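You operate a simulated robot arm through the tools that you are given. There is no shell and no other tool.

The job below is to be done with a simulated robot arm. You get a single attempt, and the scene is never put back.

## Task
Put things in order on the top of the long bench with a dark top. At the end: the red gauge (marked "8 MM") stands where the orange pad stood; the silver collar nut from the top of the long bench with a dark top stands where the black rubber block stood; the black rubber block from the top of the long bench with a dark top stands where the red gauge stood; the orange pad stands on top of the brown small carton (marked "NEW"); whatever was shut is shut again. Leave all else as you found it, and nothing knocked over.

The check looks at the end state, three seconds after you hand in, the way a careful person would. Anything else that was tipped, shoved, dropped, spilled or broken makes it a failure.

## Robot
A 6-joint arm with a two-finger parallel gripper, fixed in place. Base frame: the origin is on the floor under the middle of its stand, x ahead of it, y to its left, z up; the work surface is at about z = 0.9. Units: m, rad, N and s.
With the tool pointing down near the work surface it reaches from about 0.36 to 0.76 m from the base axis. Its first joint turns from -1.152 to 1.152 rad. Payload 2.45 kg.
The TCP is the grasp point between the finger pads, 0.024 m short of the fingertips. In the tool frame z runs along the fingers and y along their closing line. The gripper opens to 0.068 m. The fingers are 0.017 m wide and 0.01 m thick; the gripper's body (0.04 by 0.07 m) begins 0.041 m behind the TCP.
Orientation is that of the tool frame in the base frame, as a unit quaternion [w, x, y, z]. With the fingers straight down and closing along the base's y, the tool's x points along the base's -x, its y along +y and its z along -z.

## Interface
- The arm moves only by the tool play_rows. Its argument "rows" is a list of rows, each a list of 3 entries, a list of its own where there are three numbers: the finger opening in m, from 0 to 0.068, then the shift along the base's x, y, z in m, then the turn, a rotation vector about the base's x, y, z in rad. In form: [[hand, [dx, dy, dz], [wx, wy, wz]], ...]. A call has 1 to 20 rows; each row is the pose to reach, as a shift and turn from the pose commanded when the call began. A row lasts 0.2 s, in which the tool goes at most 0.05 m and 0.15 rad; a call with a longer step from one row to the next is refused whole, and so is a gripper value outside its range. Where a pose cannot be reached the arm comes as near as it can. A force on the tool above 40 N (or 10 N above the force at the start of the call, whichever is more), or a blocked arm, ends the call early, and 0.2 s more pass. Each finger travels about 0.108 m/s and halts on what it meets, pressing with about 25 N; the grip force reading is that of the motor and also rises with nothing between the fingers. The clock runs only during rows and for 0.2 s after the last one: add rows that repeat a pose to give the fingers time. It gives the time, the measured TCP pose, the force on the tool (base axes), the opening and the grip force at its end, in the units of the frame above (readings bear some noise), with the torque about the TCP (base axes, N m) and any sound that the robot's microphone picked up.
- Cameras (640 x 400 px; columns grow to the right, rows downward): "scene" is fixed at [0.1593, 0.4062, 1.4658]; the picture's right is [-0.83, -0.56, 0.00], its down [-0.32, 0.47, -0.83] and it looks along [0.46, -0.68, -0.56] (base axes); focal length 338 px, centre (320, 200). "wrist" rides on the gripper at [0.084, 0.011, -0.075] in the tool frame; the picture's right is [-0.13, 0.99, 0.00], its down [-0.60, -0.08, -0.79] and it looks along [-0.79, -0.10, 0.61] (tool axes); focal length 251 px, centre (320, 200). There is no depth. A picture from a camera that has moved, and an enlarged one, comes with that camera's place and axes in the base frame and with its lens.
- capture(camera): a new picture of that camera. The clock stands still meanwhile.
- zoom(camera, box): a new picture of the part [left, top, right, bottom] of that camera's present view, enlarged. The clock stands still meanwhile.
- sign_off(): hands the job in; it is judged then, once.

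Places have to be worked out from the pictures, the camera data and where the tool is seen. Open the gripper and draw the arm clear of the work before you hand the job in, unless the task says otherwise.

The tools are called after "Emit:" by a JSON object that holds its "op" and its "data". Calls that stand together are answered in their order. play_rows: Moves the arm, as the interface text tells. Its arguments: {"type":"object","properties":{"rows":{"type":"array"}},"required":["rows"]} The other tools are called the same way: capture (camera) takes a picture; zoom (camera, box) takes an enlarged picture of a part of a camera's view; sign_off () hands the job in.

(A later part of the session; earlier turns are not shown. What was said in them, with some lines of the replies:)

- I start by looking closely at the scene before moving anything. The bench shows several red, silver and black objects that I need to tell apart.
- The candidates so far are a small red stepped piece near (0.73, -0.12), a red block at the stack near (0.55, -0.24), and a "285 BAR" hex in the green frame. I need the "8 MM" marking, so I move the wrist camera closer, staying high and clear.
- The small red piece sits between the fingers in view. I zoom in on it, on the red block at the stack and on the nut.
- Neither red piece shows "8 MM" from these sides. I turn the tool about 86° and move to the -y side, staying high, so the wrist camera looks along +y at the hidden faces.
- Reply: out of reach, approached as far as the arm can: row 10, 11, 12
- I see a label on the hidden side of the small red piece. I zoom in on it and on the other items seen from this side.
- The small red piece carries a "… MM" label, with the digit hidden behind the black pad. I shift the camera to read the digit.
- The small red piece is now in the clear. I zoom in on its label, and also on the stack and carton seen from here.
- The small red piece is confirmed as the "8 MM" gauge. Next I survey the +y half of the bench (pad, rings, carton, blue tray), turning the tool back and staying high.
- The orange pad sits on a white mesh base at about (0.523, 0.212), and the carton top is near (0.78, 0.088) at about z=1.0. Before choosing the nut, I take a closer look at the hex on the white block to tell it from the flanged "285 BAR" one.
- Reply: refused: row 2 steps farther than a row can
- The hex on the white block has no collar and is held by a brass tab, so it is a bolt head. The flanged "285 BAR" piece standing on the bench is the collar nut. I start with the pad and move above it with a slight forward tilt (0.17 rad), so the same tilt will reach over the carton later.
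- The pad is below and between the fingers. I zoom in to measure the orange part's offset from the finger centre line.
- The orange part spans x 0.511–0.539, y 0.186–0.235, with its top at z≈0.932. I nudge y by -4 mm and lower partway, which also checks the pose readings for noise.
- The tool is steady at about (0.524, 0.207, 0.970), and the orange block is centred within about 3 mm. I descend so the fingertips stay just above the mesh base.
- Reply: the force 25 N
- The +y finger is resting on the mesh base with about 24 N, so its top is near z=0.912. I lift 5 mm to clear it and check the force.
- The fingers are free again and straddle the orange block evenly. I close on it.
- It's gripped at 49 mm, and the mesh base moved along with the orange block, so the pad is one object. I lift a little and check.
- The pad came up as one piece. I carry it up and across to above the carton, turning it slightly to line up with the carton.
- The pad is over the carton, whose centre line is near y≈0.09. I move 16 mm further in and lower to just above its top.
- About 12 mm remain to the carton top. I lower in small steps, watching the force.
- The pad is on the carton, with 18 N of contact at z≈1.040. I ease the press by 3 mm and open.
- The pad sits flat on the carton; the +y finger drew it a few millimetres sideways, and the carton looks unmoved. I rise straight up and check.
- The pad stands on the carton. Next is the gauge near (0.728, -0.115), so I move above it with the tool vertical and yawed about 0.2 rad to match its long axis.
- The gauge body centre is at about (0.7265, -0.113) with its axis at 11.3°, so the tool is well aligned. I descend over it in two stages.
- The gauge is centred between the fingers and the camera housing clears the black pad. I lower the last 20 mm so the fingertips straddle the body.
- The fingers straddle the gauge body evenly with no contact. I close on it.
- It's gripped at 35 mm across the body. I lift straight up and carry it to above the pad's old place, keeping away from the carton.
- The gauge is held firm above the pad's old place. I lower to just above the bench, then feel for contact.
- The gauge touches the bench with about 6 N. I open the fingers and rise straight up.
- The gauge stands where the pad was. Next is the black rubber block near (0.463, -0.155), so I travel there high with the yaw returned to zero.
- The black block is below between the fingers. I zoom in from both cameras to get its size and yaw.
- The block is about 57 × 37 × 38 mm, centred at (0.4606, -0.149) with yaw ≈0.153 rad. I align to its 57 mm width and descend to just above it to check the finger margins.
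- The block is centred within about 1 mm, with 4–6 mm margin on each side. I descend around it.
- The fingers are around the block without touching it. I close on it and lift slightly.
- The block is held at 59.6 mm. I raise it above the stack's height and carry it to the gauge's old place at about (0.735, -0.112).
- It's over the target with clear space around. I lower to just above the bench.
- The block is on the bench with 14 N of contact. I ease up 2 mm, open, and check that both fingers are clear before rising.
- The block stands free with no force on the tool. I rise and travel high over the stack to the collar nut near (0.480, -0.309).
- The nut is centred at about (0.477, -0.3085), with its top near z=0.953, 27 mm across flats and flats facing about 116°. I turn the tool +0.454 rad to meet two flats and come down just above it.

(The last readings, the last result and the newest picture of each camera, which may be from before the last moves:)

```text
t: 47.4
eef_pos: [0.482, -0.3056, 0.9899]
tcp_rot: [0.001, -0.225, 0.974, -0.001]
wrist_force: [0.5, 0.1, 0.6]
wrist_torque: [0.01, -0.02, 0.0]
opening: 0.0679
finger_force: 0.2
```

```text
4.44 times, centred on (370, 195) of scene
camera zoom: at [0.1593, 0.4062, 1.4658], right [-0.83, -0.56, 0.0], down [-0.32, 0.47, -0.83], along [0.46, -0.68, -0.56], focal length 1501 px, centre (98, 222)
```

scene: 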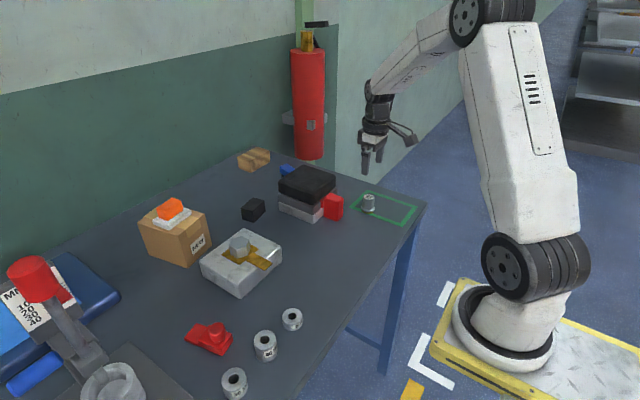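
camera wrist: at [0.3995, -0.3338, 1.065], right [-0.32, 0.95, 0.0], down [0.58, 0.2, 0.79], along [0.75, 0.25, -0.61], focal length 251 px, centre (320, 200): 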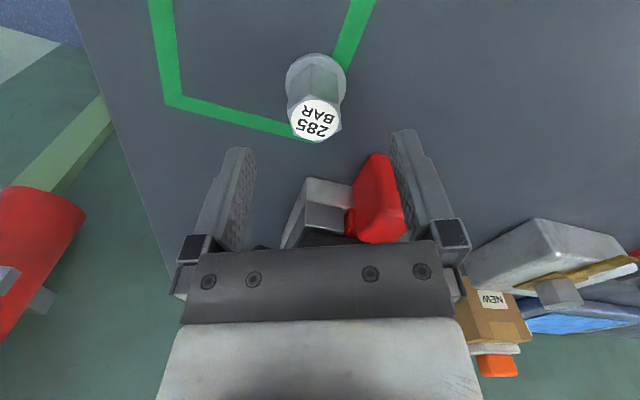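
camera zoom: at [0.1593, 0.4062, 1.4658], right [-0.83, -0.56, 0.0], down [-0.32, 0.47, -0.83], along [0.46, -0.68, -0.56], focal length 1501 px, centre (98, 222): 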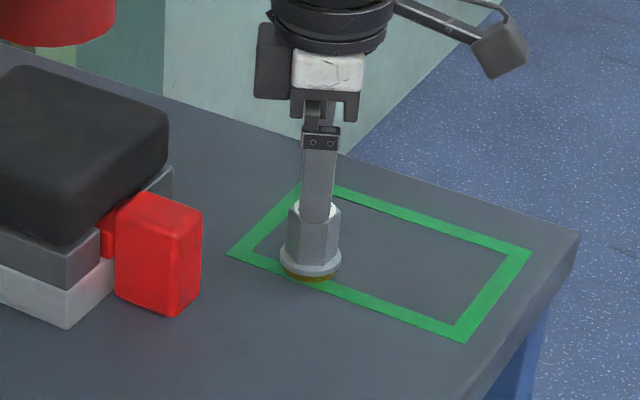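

The nut appears a few millimetres nearer and to the left of the finger axis. I take a second reading to see whether the arm has settled before correcting.

Emit:
{"op": "play_rows", "data": {"rows": [[0.068, [0.0, 0.0, 0.0], [0, 0, 0]], [0.068, [0.0, 0.0, 0.0], [0, 0, 0]]]}}

Emit:
{"op": "zoom", "data": {"camera": "wrist", "box": [270, 40, 370, 150]}}

```text
t: 48.0
eef_pos: [0.4795, -0.3067, 0.9897]
tcp_rot: [0.001, -0.225, 0.974, 0.0]
wrist_force: [0.5, -0.1, 0.1]
wrist_torque: [-0.01, -0.01, 0.03]
opening: 0.0678
finger_force: 0.0
```

```text
3.64 times, centred on (320, 95) of wrist
camera zoom: at [0.3995, -0.3338, 1.0652], right [-0.32, 0.95, 0.0], down [0.58, 0.19, 0.79], along [0.75, 0.25, -0.61], focal length 914 px, centre (320, 582)
```

zoom: 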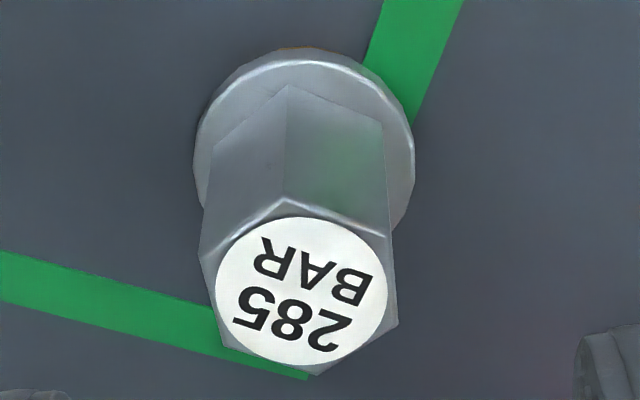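

Triangulating the two wrist views puts the nut centre at (0.4805, -0.309) with its top at z≈0.945, and the flats match the tool yaw. I shift 2 mm toward it and descend, keeping the tips above the collar.

Emit:
{"op": "play_rows", "data": {"rows": [[0.068, [0.001, -0.002, -0.015], [0, 0, 0]], [0.068, [0.001, -0.002, -0.035], [0, 0, 0]], [0.068, [0.001, -0.002, -0.046], [0, 0, 0]], [0.068, [0.001, -0.002, -0.049], [0, 0, 0]], [0.068, [0.001, -0.002, -0.049], [0, 0, 0]]]}}

Emit:
{"op": "zoom", "data": {"camera": "wrist", "box": [180, 60, 460, 260]}}

Emit:
{"op": "zoom", "data": {"camera": "scene", "box": [330, 160, 430, 230]}}

```text
t: 49.2
eef_pos: [0.481, -0.3095, 0.9404]
tcp_rot: [0.001, -0.225, 0.974, -0.001]
wrist_force: [-0.6, 0.3, -0.4]
wrist_torque: [0.02, 0.02, -0.04]
opening: 0.0678
finger_force: 0.1
```

```text
2.00 times, centred on (320, 160) of wrist
camera zoom: at [0.4007, -0.3371, 1.0161], right [-0.32, 0.95, 0.0], down [0.58, 0.19, 0.79], along [0.75, 0.25, -0.61], focal length 503 px, centre (320, 280)
```

zoom: 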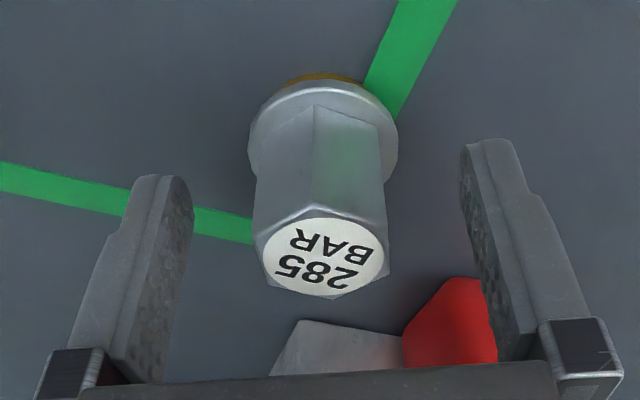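

```text
5.71 times, centred on (380, 195) of scene
camera zoom: at [0.1593, 0.4062, 1.4658], right [-0.83, -0.56, 0.0], down [-0.32, 0.47, -0.83], along [0.46, -0.68, -0.56], focal length 1929 px, centre (-23, 229)
```

zoom: 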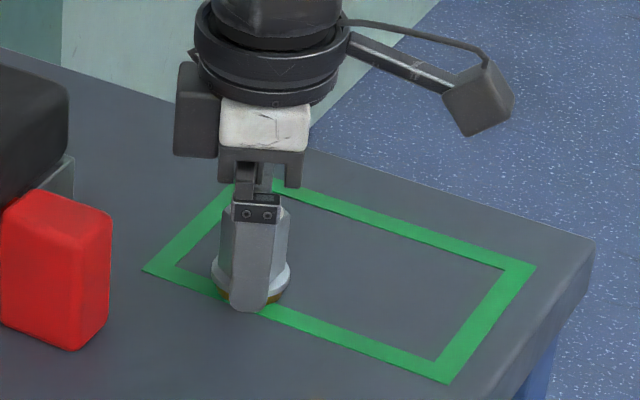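

The nut is centred between the fingers with its flats parallel to the pads. I close and lift slightly.

Emit:
{"op": "play_rows", "data": {"rows": [[0.045, [0.0, 0.0, 0.0], [0, 0, 0]], [0.025, [0.0, 0.0, 0.0], [0, 0, 0]], [0.015, [0.0, 0.0, 0.0], [0, 0, 0]], [0.015, [0.0, 0.0, 0.0], [0, 0, 0]]]}}

Emit:
{"op": "zoom", "data": {"camera": "wrist", "box": [180, 60, 460, 260]}}

```text
t: 50.2
eef_pos: [0.4809, -0.3106, 0.9411]
tcp_rot: [0.001, -0.225, 0.974, -0.001]
wrist_force: [-0.6, -0.3, 0.5]
wrist_torque: [-0.01, 0.03, -0.03]
opening: 0.0281
finger_force: 25.3
```

```text
2.00 times, centred on (320, 160) of wrist
camera zoom: at [0.4007, -0.337, 1.0163], right [-0.32, 0.95, 0.0], down [0.58, 0.19, 0.79], along [0.75, 0.25, -0.61], focal length 503 px, centre (320, 280)
```

zoom: 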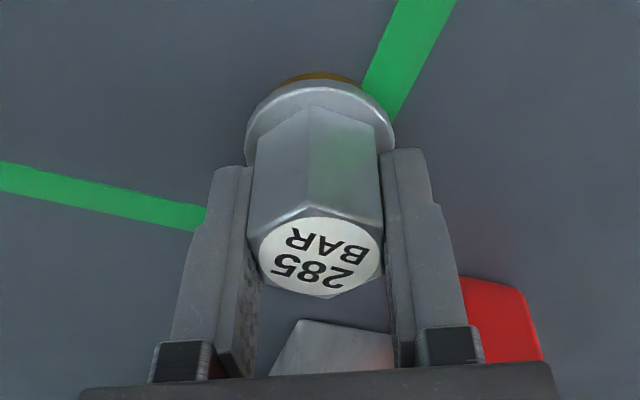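

It's gripped on the flats at 28 mm. I lift gently by 30 mm, watching the force and whether the brass foot comes along.

Emit:
{"op": "play_rows", "data": {"rows": [[0.015, [0.0, 0.0, 0.004], [0, 0, 0]], [0.015, [0.0, 0.0, 0.012], [0, 0, 0]], [0.015, [0.0, 0.0, 0.03], [0, 0, 0]], [0.015, [0.0, 0.0, 0.03], [0, 0, 0]]]}}

Emit:
{"op": "zoom", "data": {"camera": "wrist", "box": [180, 20, 460, 220]}}

Emit:
{"op": "zoom", "data": {"camera": "scene", "box": [330, 150, 430, 230]}}

```text
t: 51.2
eef_pos: [0.4823, -0.3112, 0.9711]
tcp_rot: [0.0, -0.225, 0.974, -0.001]
wrist_force: [0.9, 0.5, -2.8]
wrist_torque: [0.0, 0.01, 0.0]
opening: 0.028
finger_force: 24.9
```

```text
2.00 times, centred on (320, 120) of wrist
camera zoom: at [0.4006, -0.3374, 1.0459], right [-0.32, 0.95, 0.0], down [0.58, 0.19, 0.79], along [0.75, 0.25, -0.61], focal length 503 px, centre (320, 360)
```

zoom: 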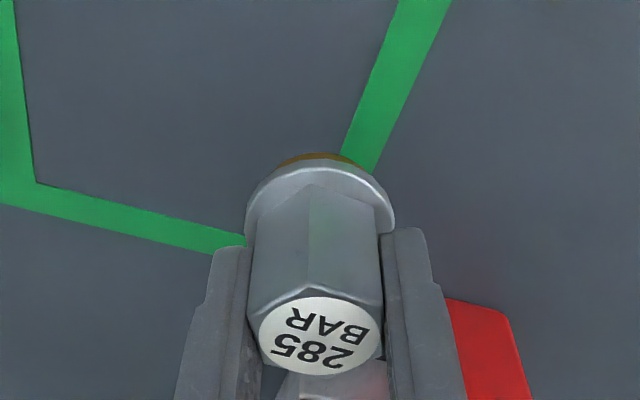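

```text
5.00 times, centred on (380, 190) of scene
camera zoom: at [0.1593, 0.4062, 1.4658], right [-0.83, -0.56, 0.0], down [-0.32, 0.47, -0.83], along [0.46, -0.68, -0.56], focal length 1688 px, centre (20, 250)
```

zoom: 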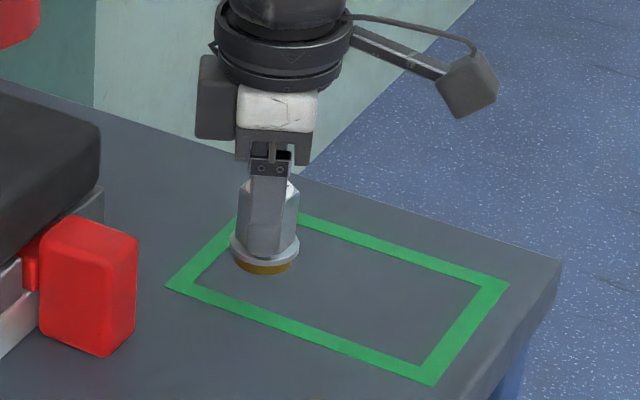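

The nut lifted freely with its brass foot. I raise it and carry it to the block's old place at (0.461, -0.149).

Emit:
{"op": "play_rows", "data": {"rows": [[0.015, [0.0, 0.0, 0.04], [0, 0, 0]], [0.015, [-0.002, 0.01, 0.065], [0, 0, 0]], [0.015, [-0.006, 0.045, 0.065], [0, 0, 0]], [0.015, [-0.01, 0.085, 0.065], [0, 0, 0]], [0.015, [-0.015, 0.125, 0.06], [0, 0, 0]], [0.015, [-0.02, 0.16, 0.04], [0, 0, 0]], [0.015, [-0.02, 0.16, 0.03], [0, 0, 0]], [0.015, [-0.02, 0.16, 0.03], [0, 0, 0]]]}}

Emit:
{"op": "capture", "data": {"camera": "scene"}}

Emit:
{"op": "capture", "data": {"camera": "wrist"}}

```text
t: 53.0
eef_pos: [0.4622, -0.1497, 1.0006]
tcp_rot: [0.001, -0.224, 0.974, -0.001]
wrist_force: [-0.7, -1.0, -1.7]
wrist_torque: [0.0, 0.0, 0.04]
opening: 0.0281
finger_force: 25.9
```

```text
taken
```

scene: 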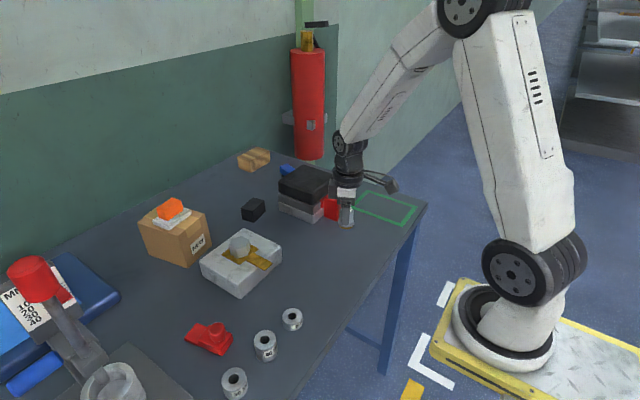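

```text
taken
camera wrist: at [0.3816, -0.1781, 1.0765], right [-0.32, 0.95, 0.0], down [0.58, 0.19, 0.79], along [0.75, 0.25, -0.61], focal length 251 px, centre (320, 200)
```

wrist: 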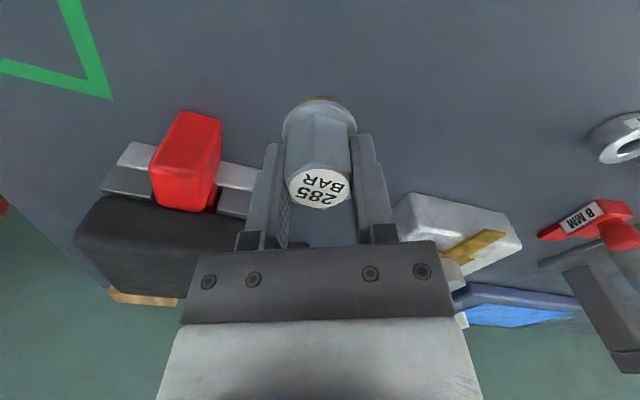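

The nut hangs over the target. I lower to 5 mm above the bench, then feel for contact.

Emit:
{"op": "play_rows", "data": {"rows": [[0.015, [-0.001, 0.002, -0.025], [0, 0, 0]], [0.015, [-0.001, 0.002, -0.045], [0, 0, 0]], [0.015, [-0.001, 0.002, -0.054], [0, 0, 0]], [0.015, [-0.001, 0.002, -0.054], [0, 0, 0]]]}}

Emit:
{"op": "play_rows", "data": {"rows": [[0.015, [0.0, 0.0, -0.003], [0, 0, 0]], [0.015, [0.0, 0.0, -0.006], [0, 0, 0]], [0.015, [0.0, 0.0, -0.006], [0, 0, 0]]]}}

Emit:
{"op": "zoom", "data": {"camera": "scene", "box": [300, 180, 400, 260]}}

```text
t: 54.0
eef_pos: [0.46, -0.15, 0.9477]
tcp_rot: [0.002, -0.225, 0.974, -0.001]
wrist_force: [0.8, -0.5, -1.0]
wrist_torque: [-0.03, 0.02, 0.01]
opening: 0.028
finger_force: 25.0
```

```text
t: 54.8
eef_pos: [0.4604, -0.1487, 0.9402]
tcp_rot: [0.0, -0.224, 0.975, -0.001]
wrist_force: [0.0, 0.2, -1.1]
wrist_torque: [0.01, -0.01, -0.03]
opening: 0.0281
finger_force: 25.1
```

```text
5.00 times, centred on (350, 220) of scene
camera zoom: at [0.1593, 0.4062, 1.4658], right [-0.83, -0.56, 0.0], down [-0.32, 0.47, -0.83], along [0.46, -0.68, -0.56], focal length 1688 px, centre (170, 100)
```

zoom: 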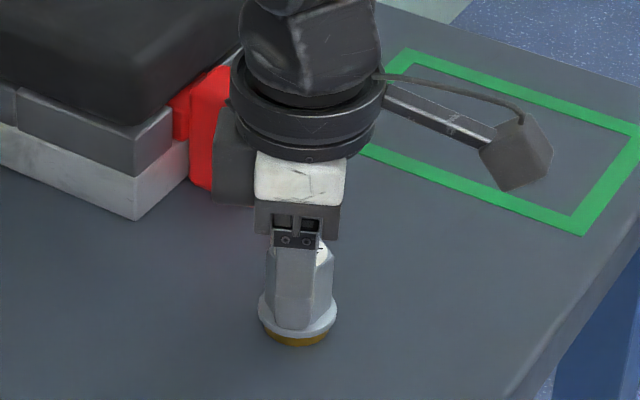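

No contact yet at z≈0.940 and no side force. I lower in 1.5 mm steps.

Emit:
{"op": "play_rows", "data": {"rows": [[0.015, [0.0, 0.0, -0.0015], [0, 0, 0]], [0.015, [0.0, 0.0, -0.0015], [0, 0, 0]]]}}

```text
t: 55.4
eef_pos: [0.4608, -0.1491, 0.9407]
tcp_rot: [0.002, -0.225, 0.974, -0.002]
wrist_force: [-2.2, -0.2, 17.5]
wrist_torque: [0.02, 0.25, 0.02]
opening: 0.0282
finger_force: 24.9
```

It's on the bench with 17 N of contact. I ease up 1 mm and open the fingers.

Emit:
{"op": "play_rows", "data": {"rows": [[0.015, [0.0, 0.0, 0.001], [0, 0, 0]], [0.035, [0.0, 0.0, 0.001], [0, 0, 0]], [0.055, [0.0, 0.0, 0.001], [0, 0, 0]], [0.068, [0.0, 0.0, 0.001], [0, 0, 0]], [0.068, [0.0, 0.0, 0.001], [0, 0, 0]]]}}

Emit:
{"op": "zoom", "data": {"camera": "wrist", "box": [180, 60, 460, 260]}}

Emit:
{"op": "zoom", "data": {"camera": "scene", "box": [300, 180, 400, 260]}}

```text
t: 56.6
eef_pos: [0.4593, -0.1488, 0.9407]
tcp_rot: [0.002, -0.225, 0.974, -0.001]
wrist_force: [-0.1, -0.2, 0.0]
wrist_torque: [0.01, -0.01, -0.03]
opening: 0.0681
finger_force: 0.1
```

```text
2.00 times, centred on (320, 160) of wrist
camera zoom: at [0.3786, -0.1757, 1.0159], right [-0.32, 0.95, 0.0], down [0.58, 0.19, 0.79], along [0.75, 0.25, -0.61], focal length 503 px, centre (320, 280)
```

zoom: 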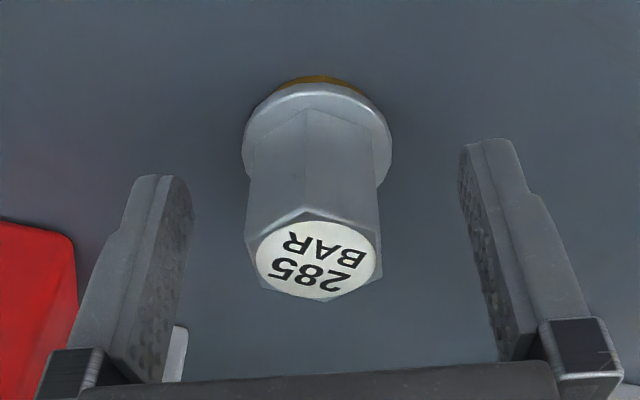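

```text
5.00 times, centred on (350, 220) of scene
camera zoom: at [0.1593, 0.4062, 1.4658], right [-0.83, -0.56, 0.0], down [-0.32, 0.47, -0.83], along [0.46, -0.68, -0.56], focal length 1688 px, centre (170, 100)
```

zoom: 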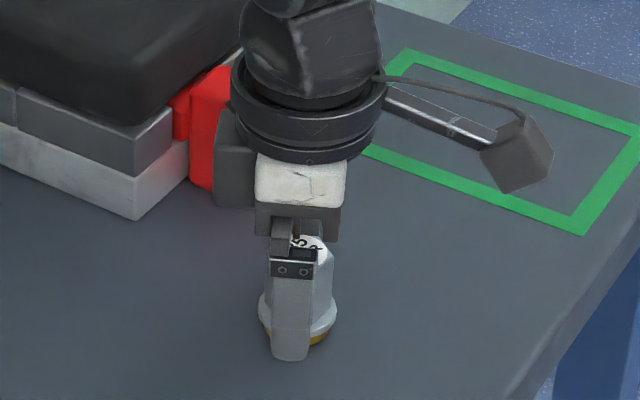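

The nut stands upright and free. I rise straight up and withdraw high, turning the tool back, then inspect the whole scene.

Emit:
{"op": "play_rows", "data": {"rows": [[0.068, [0.0, 0.0, 0.03], [0, 0, 0]], [0.068, [0.0, 0.0, 0.075], [0, 0, 0]], [0.068, [0.0, 0.0, 0.12], [0, 0, 0]], [0.068, [0.0, 0.0, 0.165], [0, 0, -0.1]], [0.068, [-0.01, -0.01, 0.205], [0, 0, -0.2]], [0.068, [-0.02, -0.03, 0.24], [0, 0, -0.3]], [0.068, [-0.025, -0.055, 0.26], [0, 0, -0.4]], [0.068, [-0.025, -0.055, 0.26], [0, 0, -0.45]], [0.068, [-0.025, -0.055, 0.26], [0, 0, -0.45]]]}}

Emit:
{"op": "capture", "data": {"camera": "scene"}}

Emit:
{"op": "capture", "data": {"camera": "wrist"}}

Emit:
{"op": "zoom", "data": {"camera": "scene", "box": [220, 130, 440, 268]}}

Emit:
{"op": "zoom", "data": {"camera": "scene", "box": [120, 190, 340, 328]}}

Emit:
{"op": "zoom", "data": {"camera": "scene", "box": [160, 290, 336, 400]}}

```text
t: 58.6
eef_pos: [0.4331, -0.2041, 1.2015]
tcp_rot: [0.001, -0.002, 1.0, -0.001]
wrist_force: [0.0, 0.1, -0.7]
wrist_torque: [-0.01, 0.02, -0.02]
opening: 0.0683
finger_force: 0.1
```

```text
taken
```

scene: 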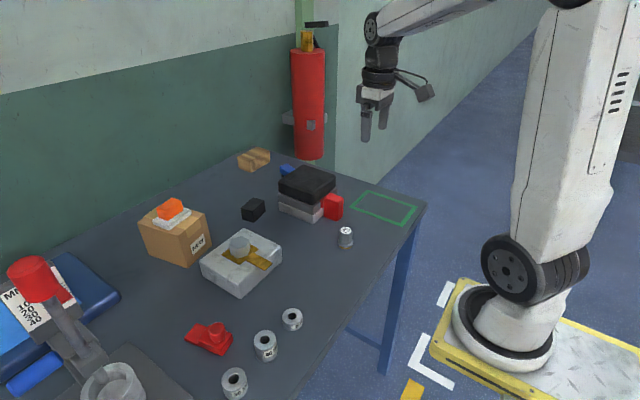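

```text
taken
camera wrist: at [0.3502, -0.1931, 1.2768], right [0.13, 0.99, 0.0], down [0.6, -0.08, 0.79], along [0.79, -0.1, -0.61], focal length 251 px, centre (320, 200)
```

wrist: 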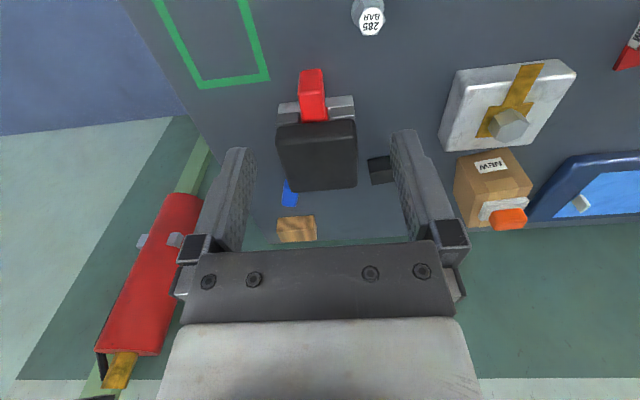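

```text
2.90 times, centred on (330, 199) of scene
camera zoom: at [0.1593, 0.4062, 1.4658], right [-0.83, -0.56, 0.0], down [-0.32, 0.47, -0.83], along [0.46, -0.68, -0.56], focal length 979 px, centre (291, 203)
```

zoom: 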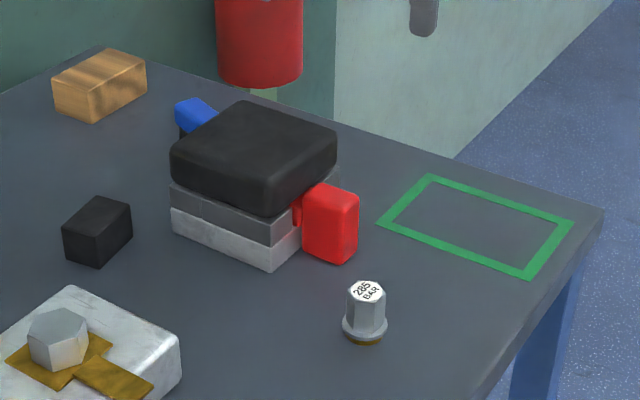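

```text
2.90 times, centred on (230, 259) of scene
camera zoom: at [0.1593, 0.4062, 1.4658], right [-0.83, -0.56, 0.0], down [-0.32, 0.47, -0.83], along [0.46, -0.68, -0.56], focal length 979 px, centre (581, 29)
```

zoom: 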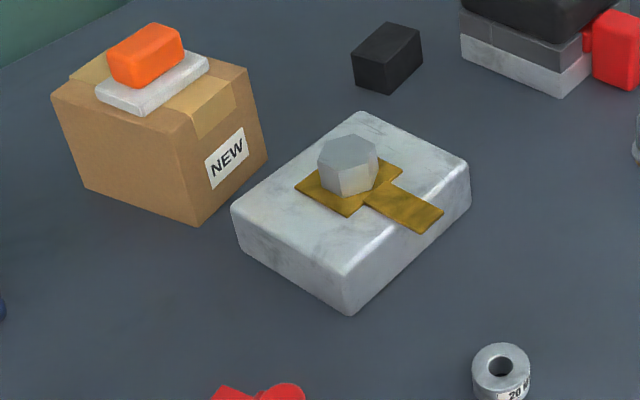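

```text
3.64 times, centred on (248, 345) of scene
camera zoom: at [0.1593, 0.4062, 1.4658], right [-0.83, -0.56, 0.0], down [-0.32, 0.47, -0.83], along [0.46, -0.68, -0.56], focal length 1228 px, centre (582, -327)
```

zoom: 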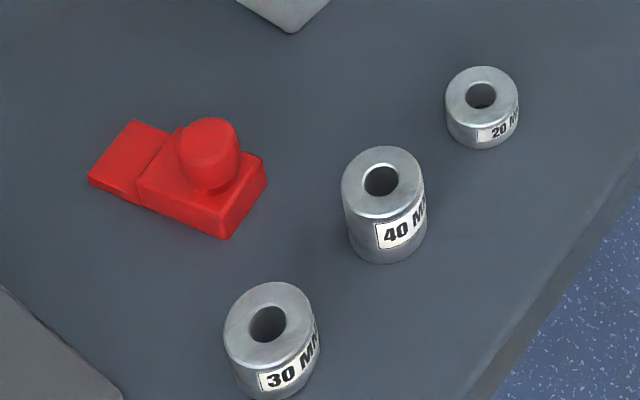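

All four items are in place and upright: the gauge where the pad was, the block where the gauge was, the nut where the block was, and the pad on the "NEW" carton. The rings, stack, casting, carton and wooden block look unmoved, nothing was opened, and the arm is clear with the gripper open. I hand in.

Emit:
{"op": "sign_off", "data": {}}

```text
The job is handed in.
```

I moved all four items into place and handed the job in. The final pictures show each one upright where it should be:

- **Red gauge ("8 MM"):** stands where the orange pad stood. I read the mark on its hidden side before moving it.
- **Silver collar nut:** stands where the black rubber block stood.
- **Black rubber block:** stands where the red gauge stood.
- **Orange pad:** stands on top of the carton marked "NEW". Its white mesh base came up with it, so I treated the two as one object.

**Which nut:** I took the flanged hex labelled "285 BAR" to be the collar nut. The other silver hex, on the white block, has no collar and is held by a brass tab, so I left it alone.

The rings, stack, white block, carton and wooden block look the same as in the first pictures. Nothing shut was opened. The gripper is open and the arm is clear of the bench.
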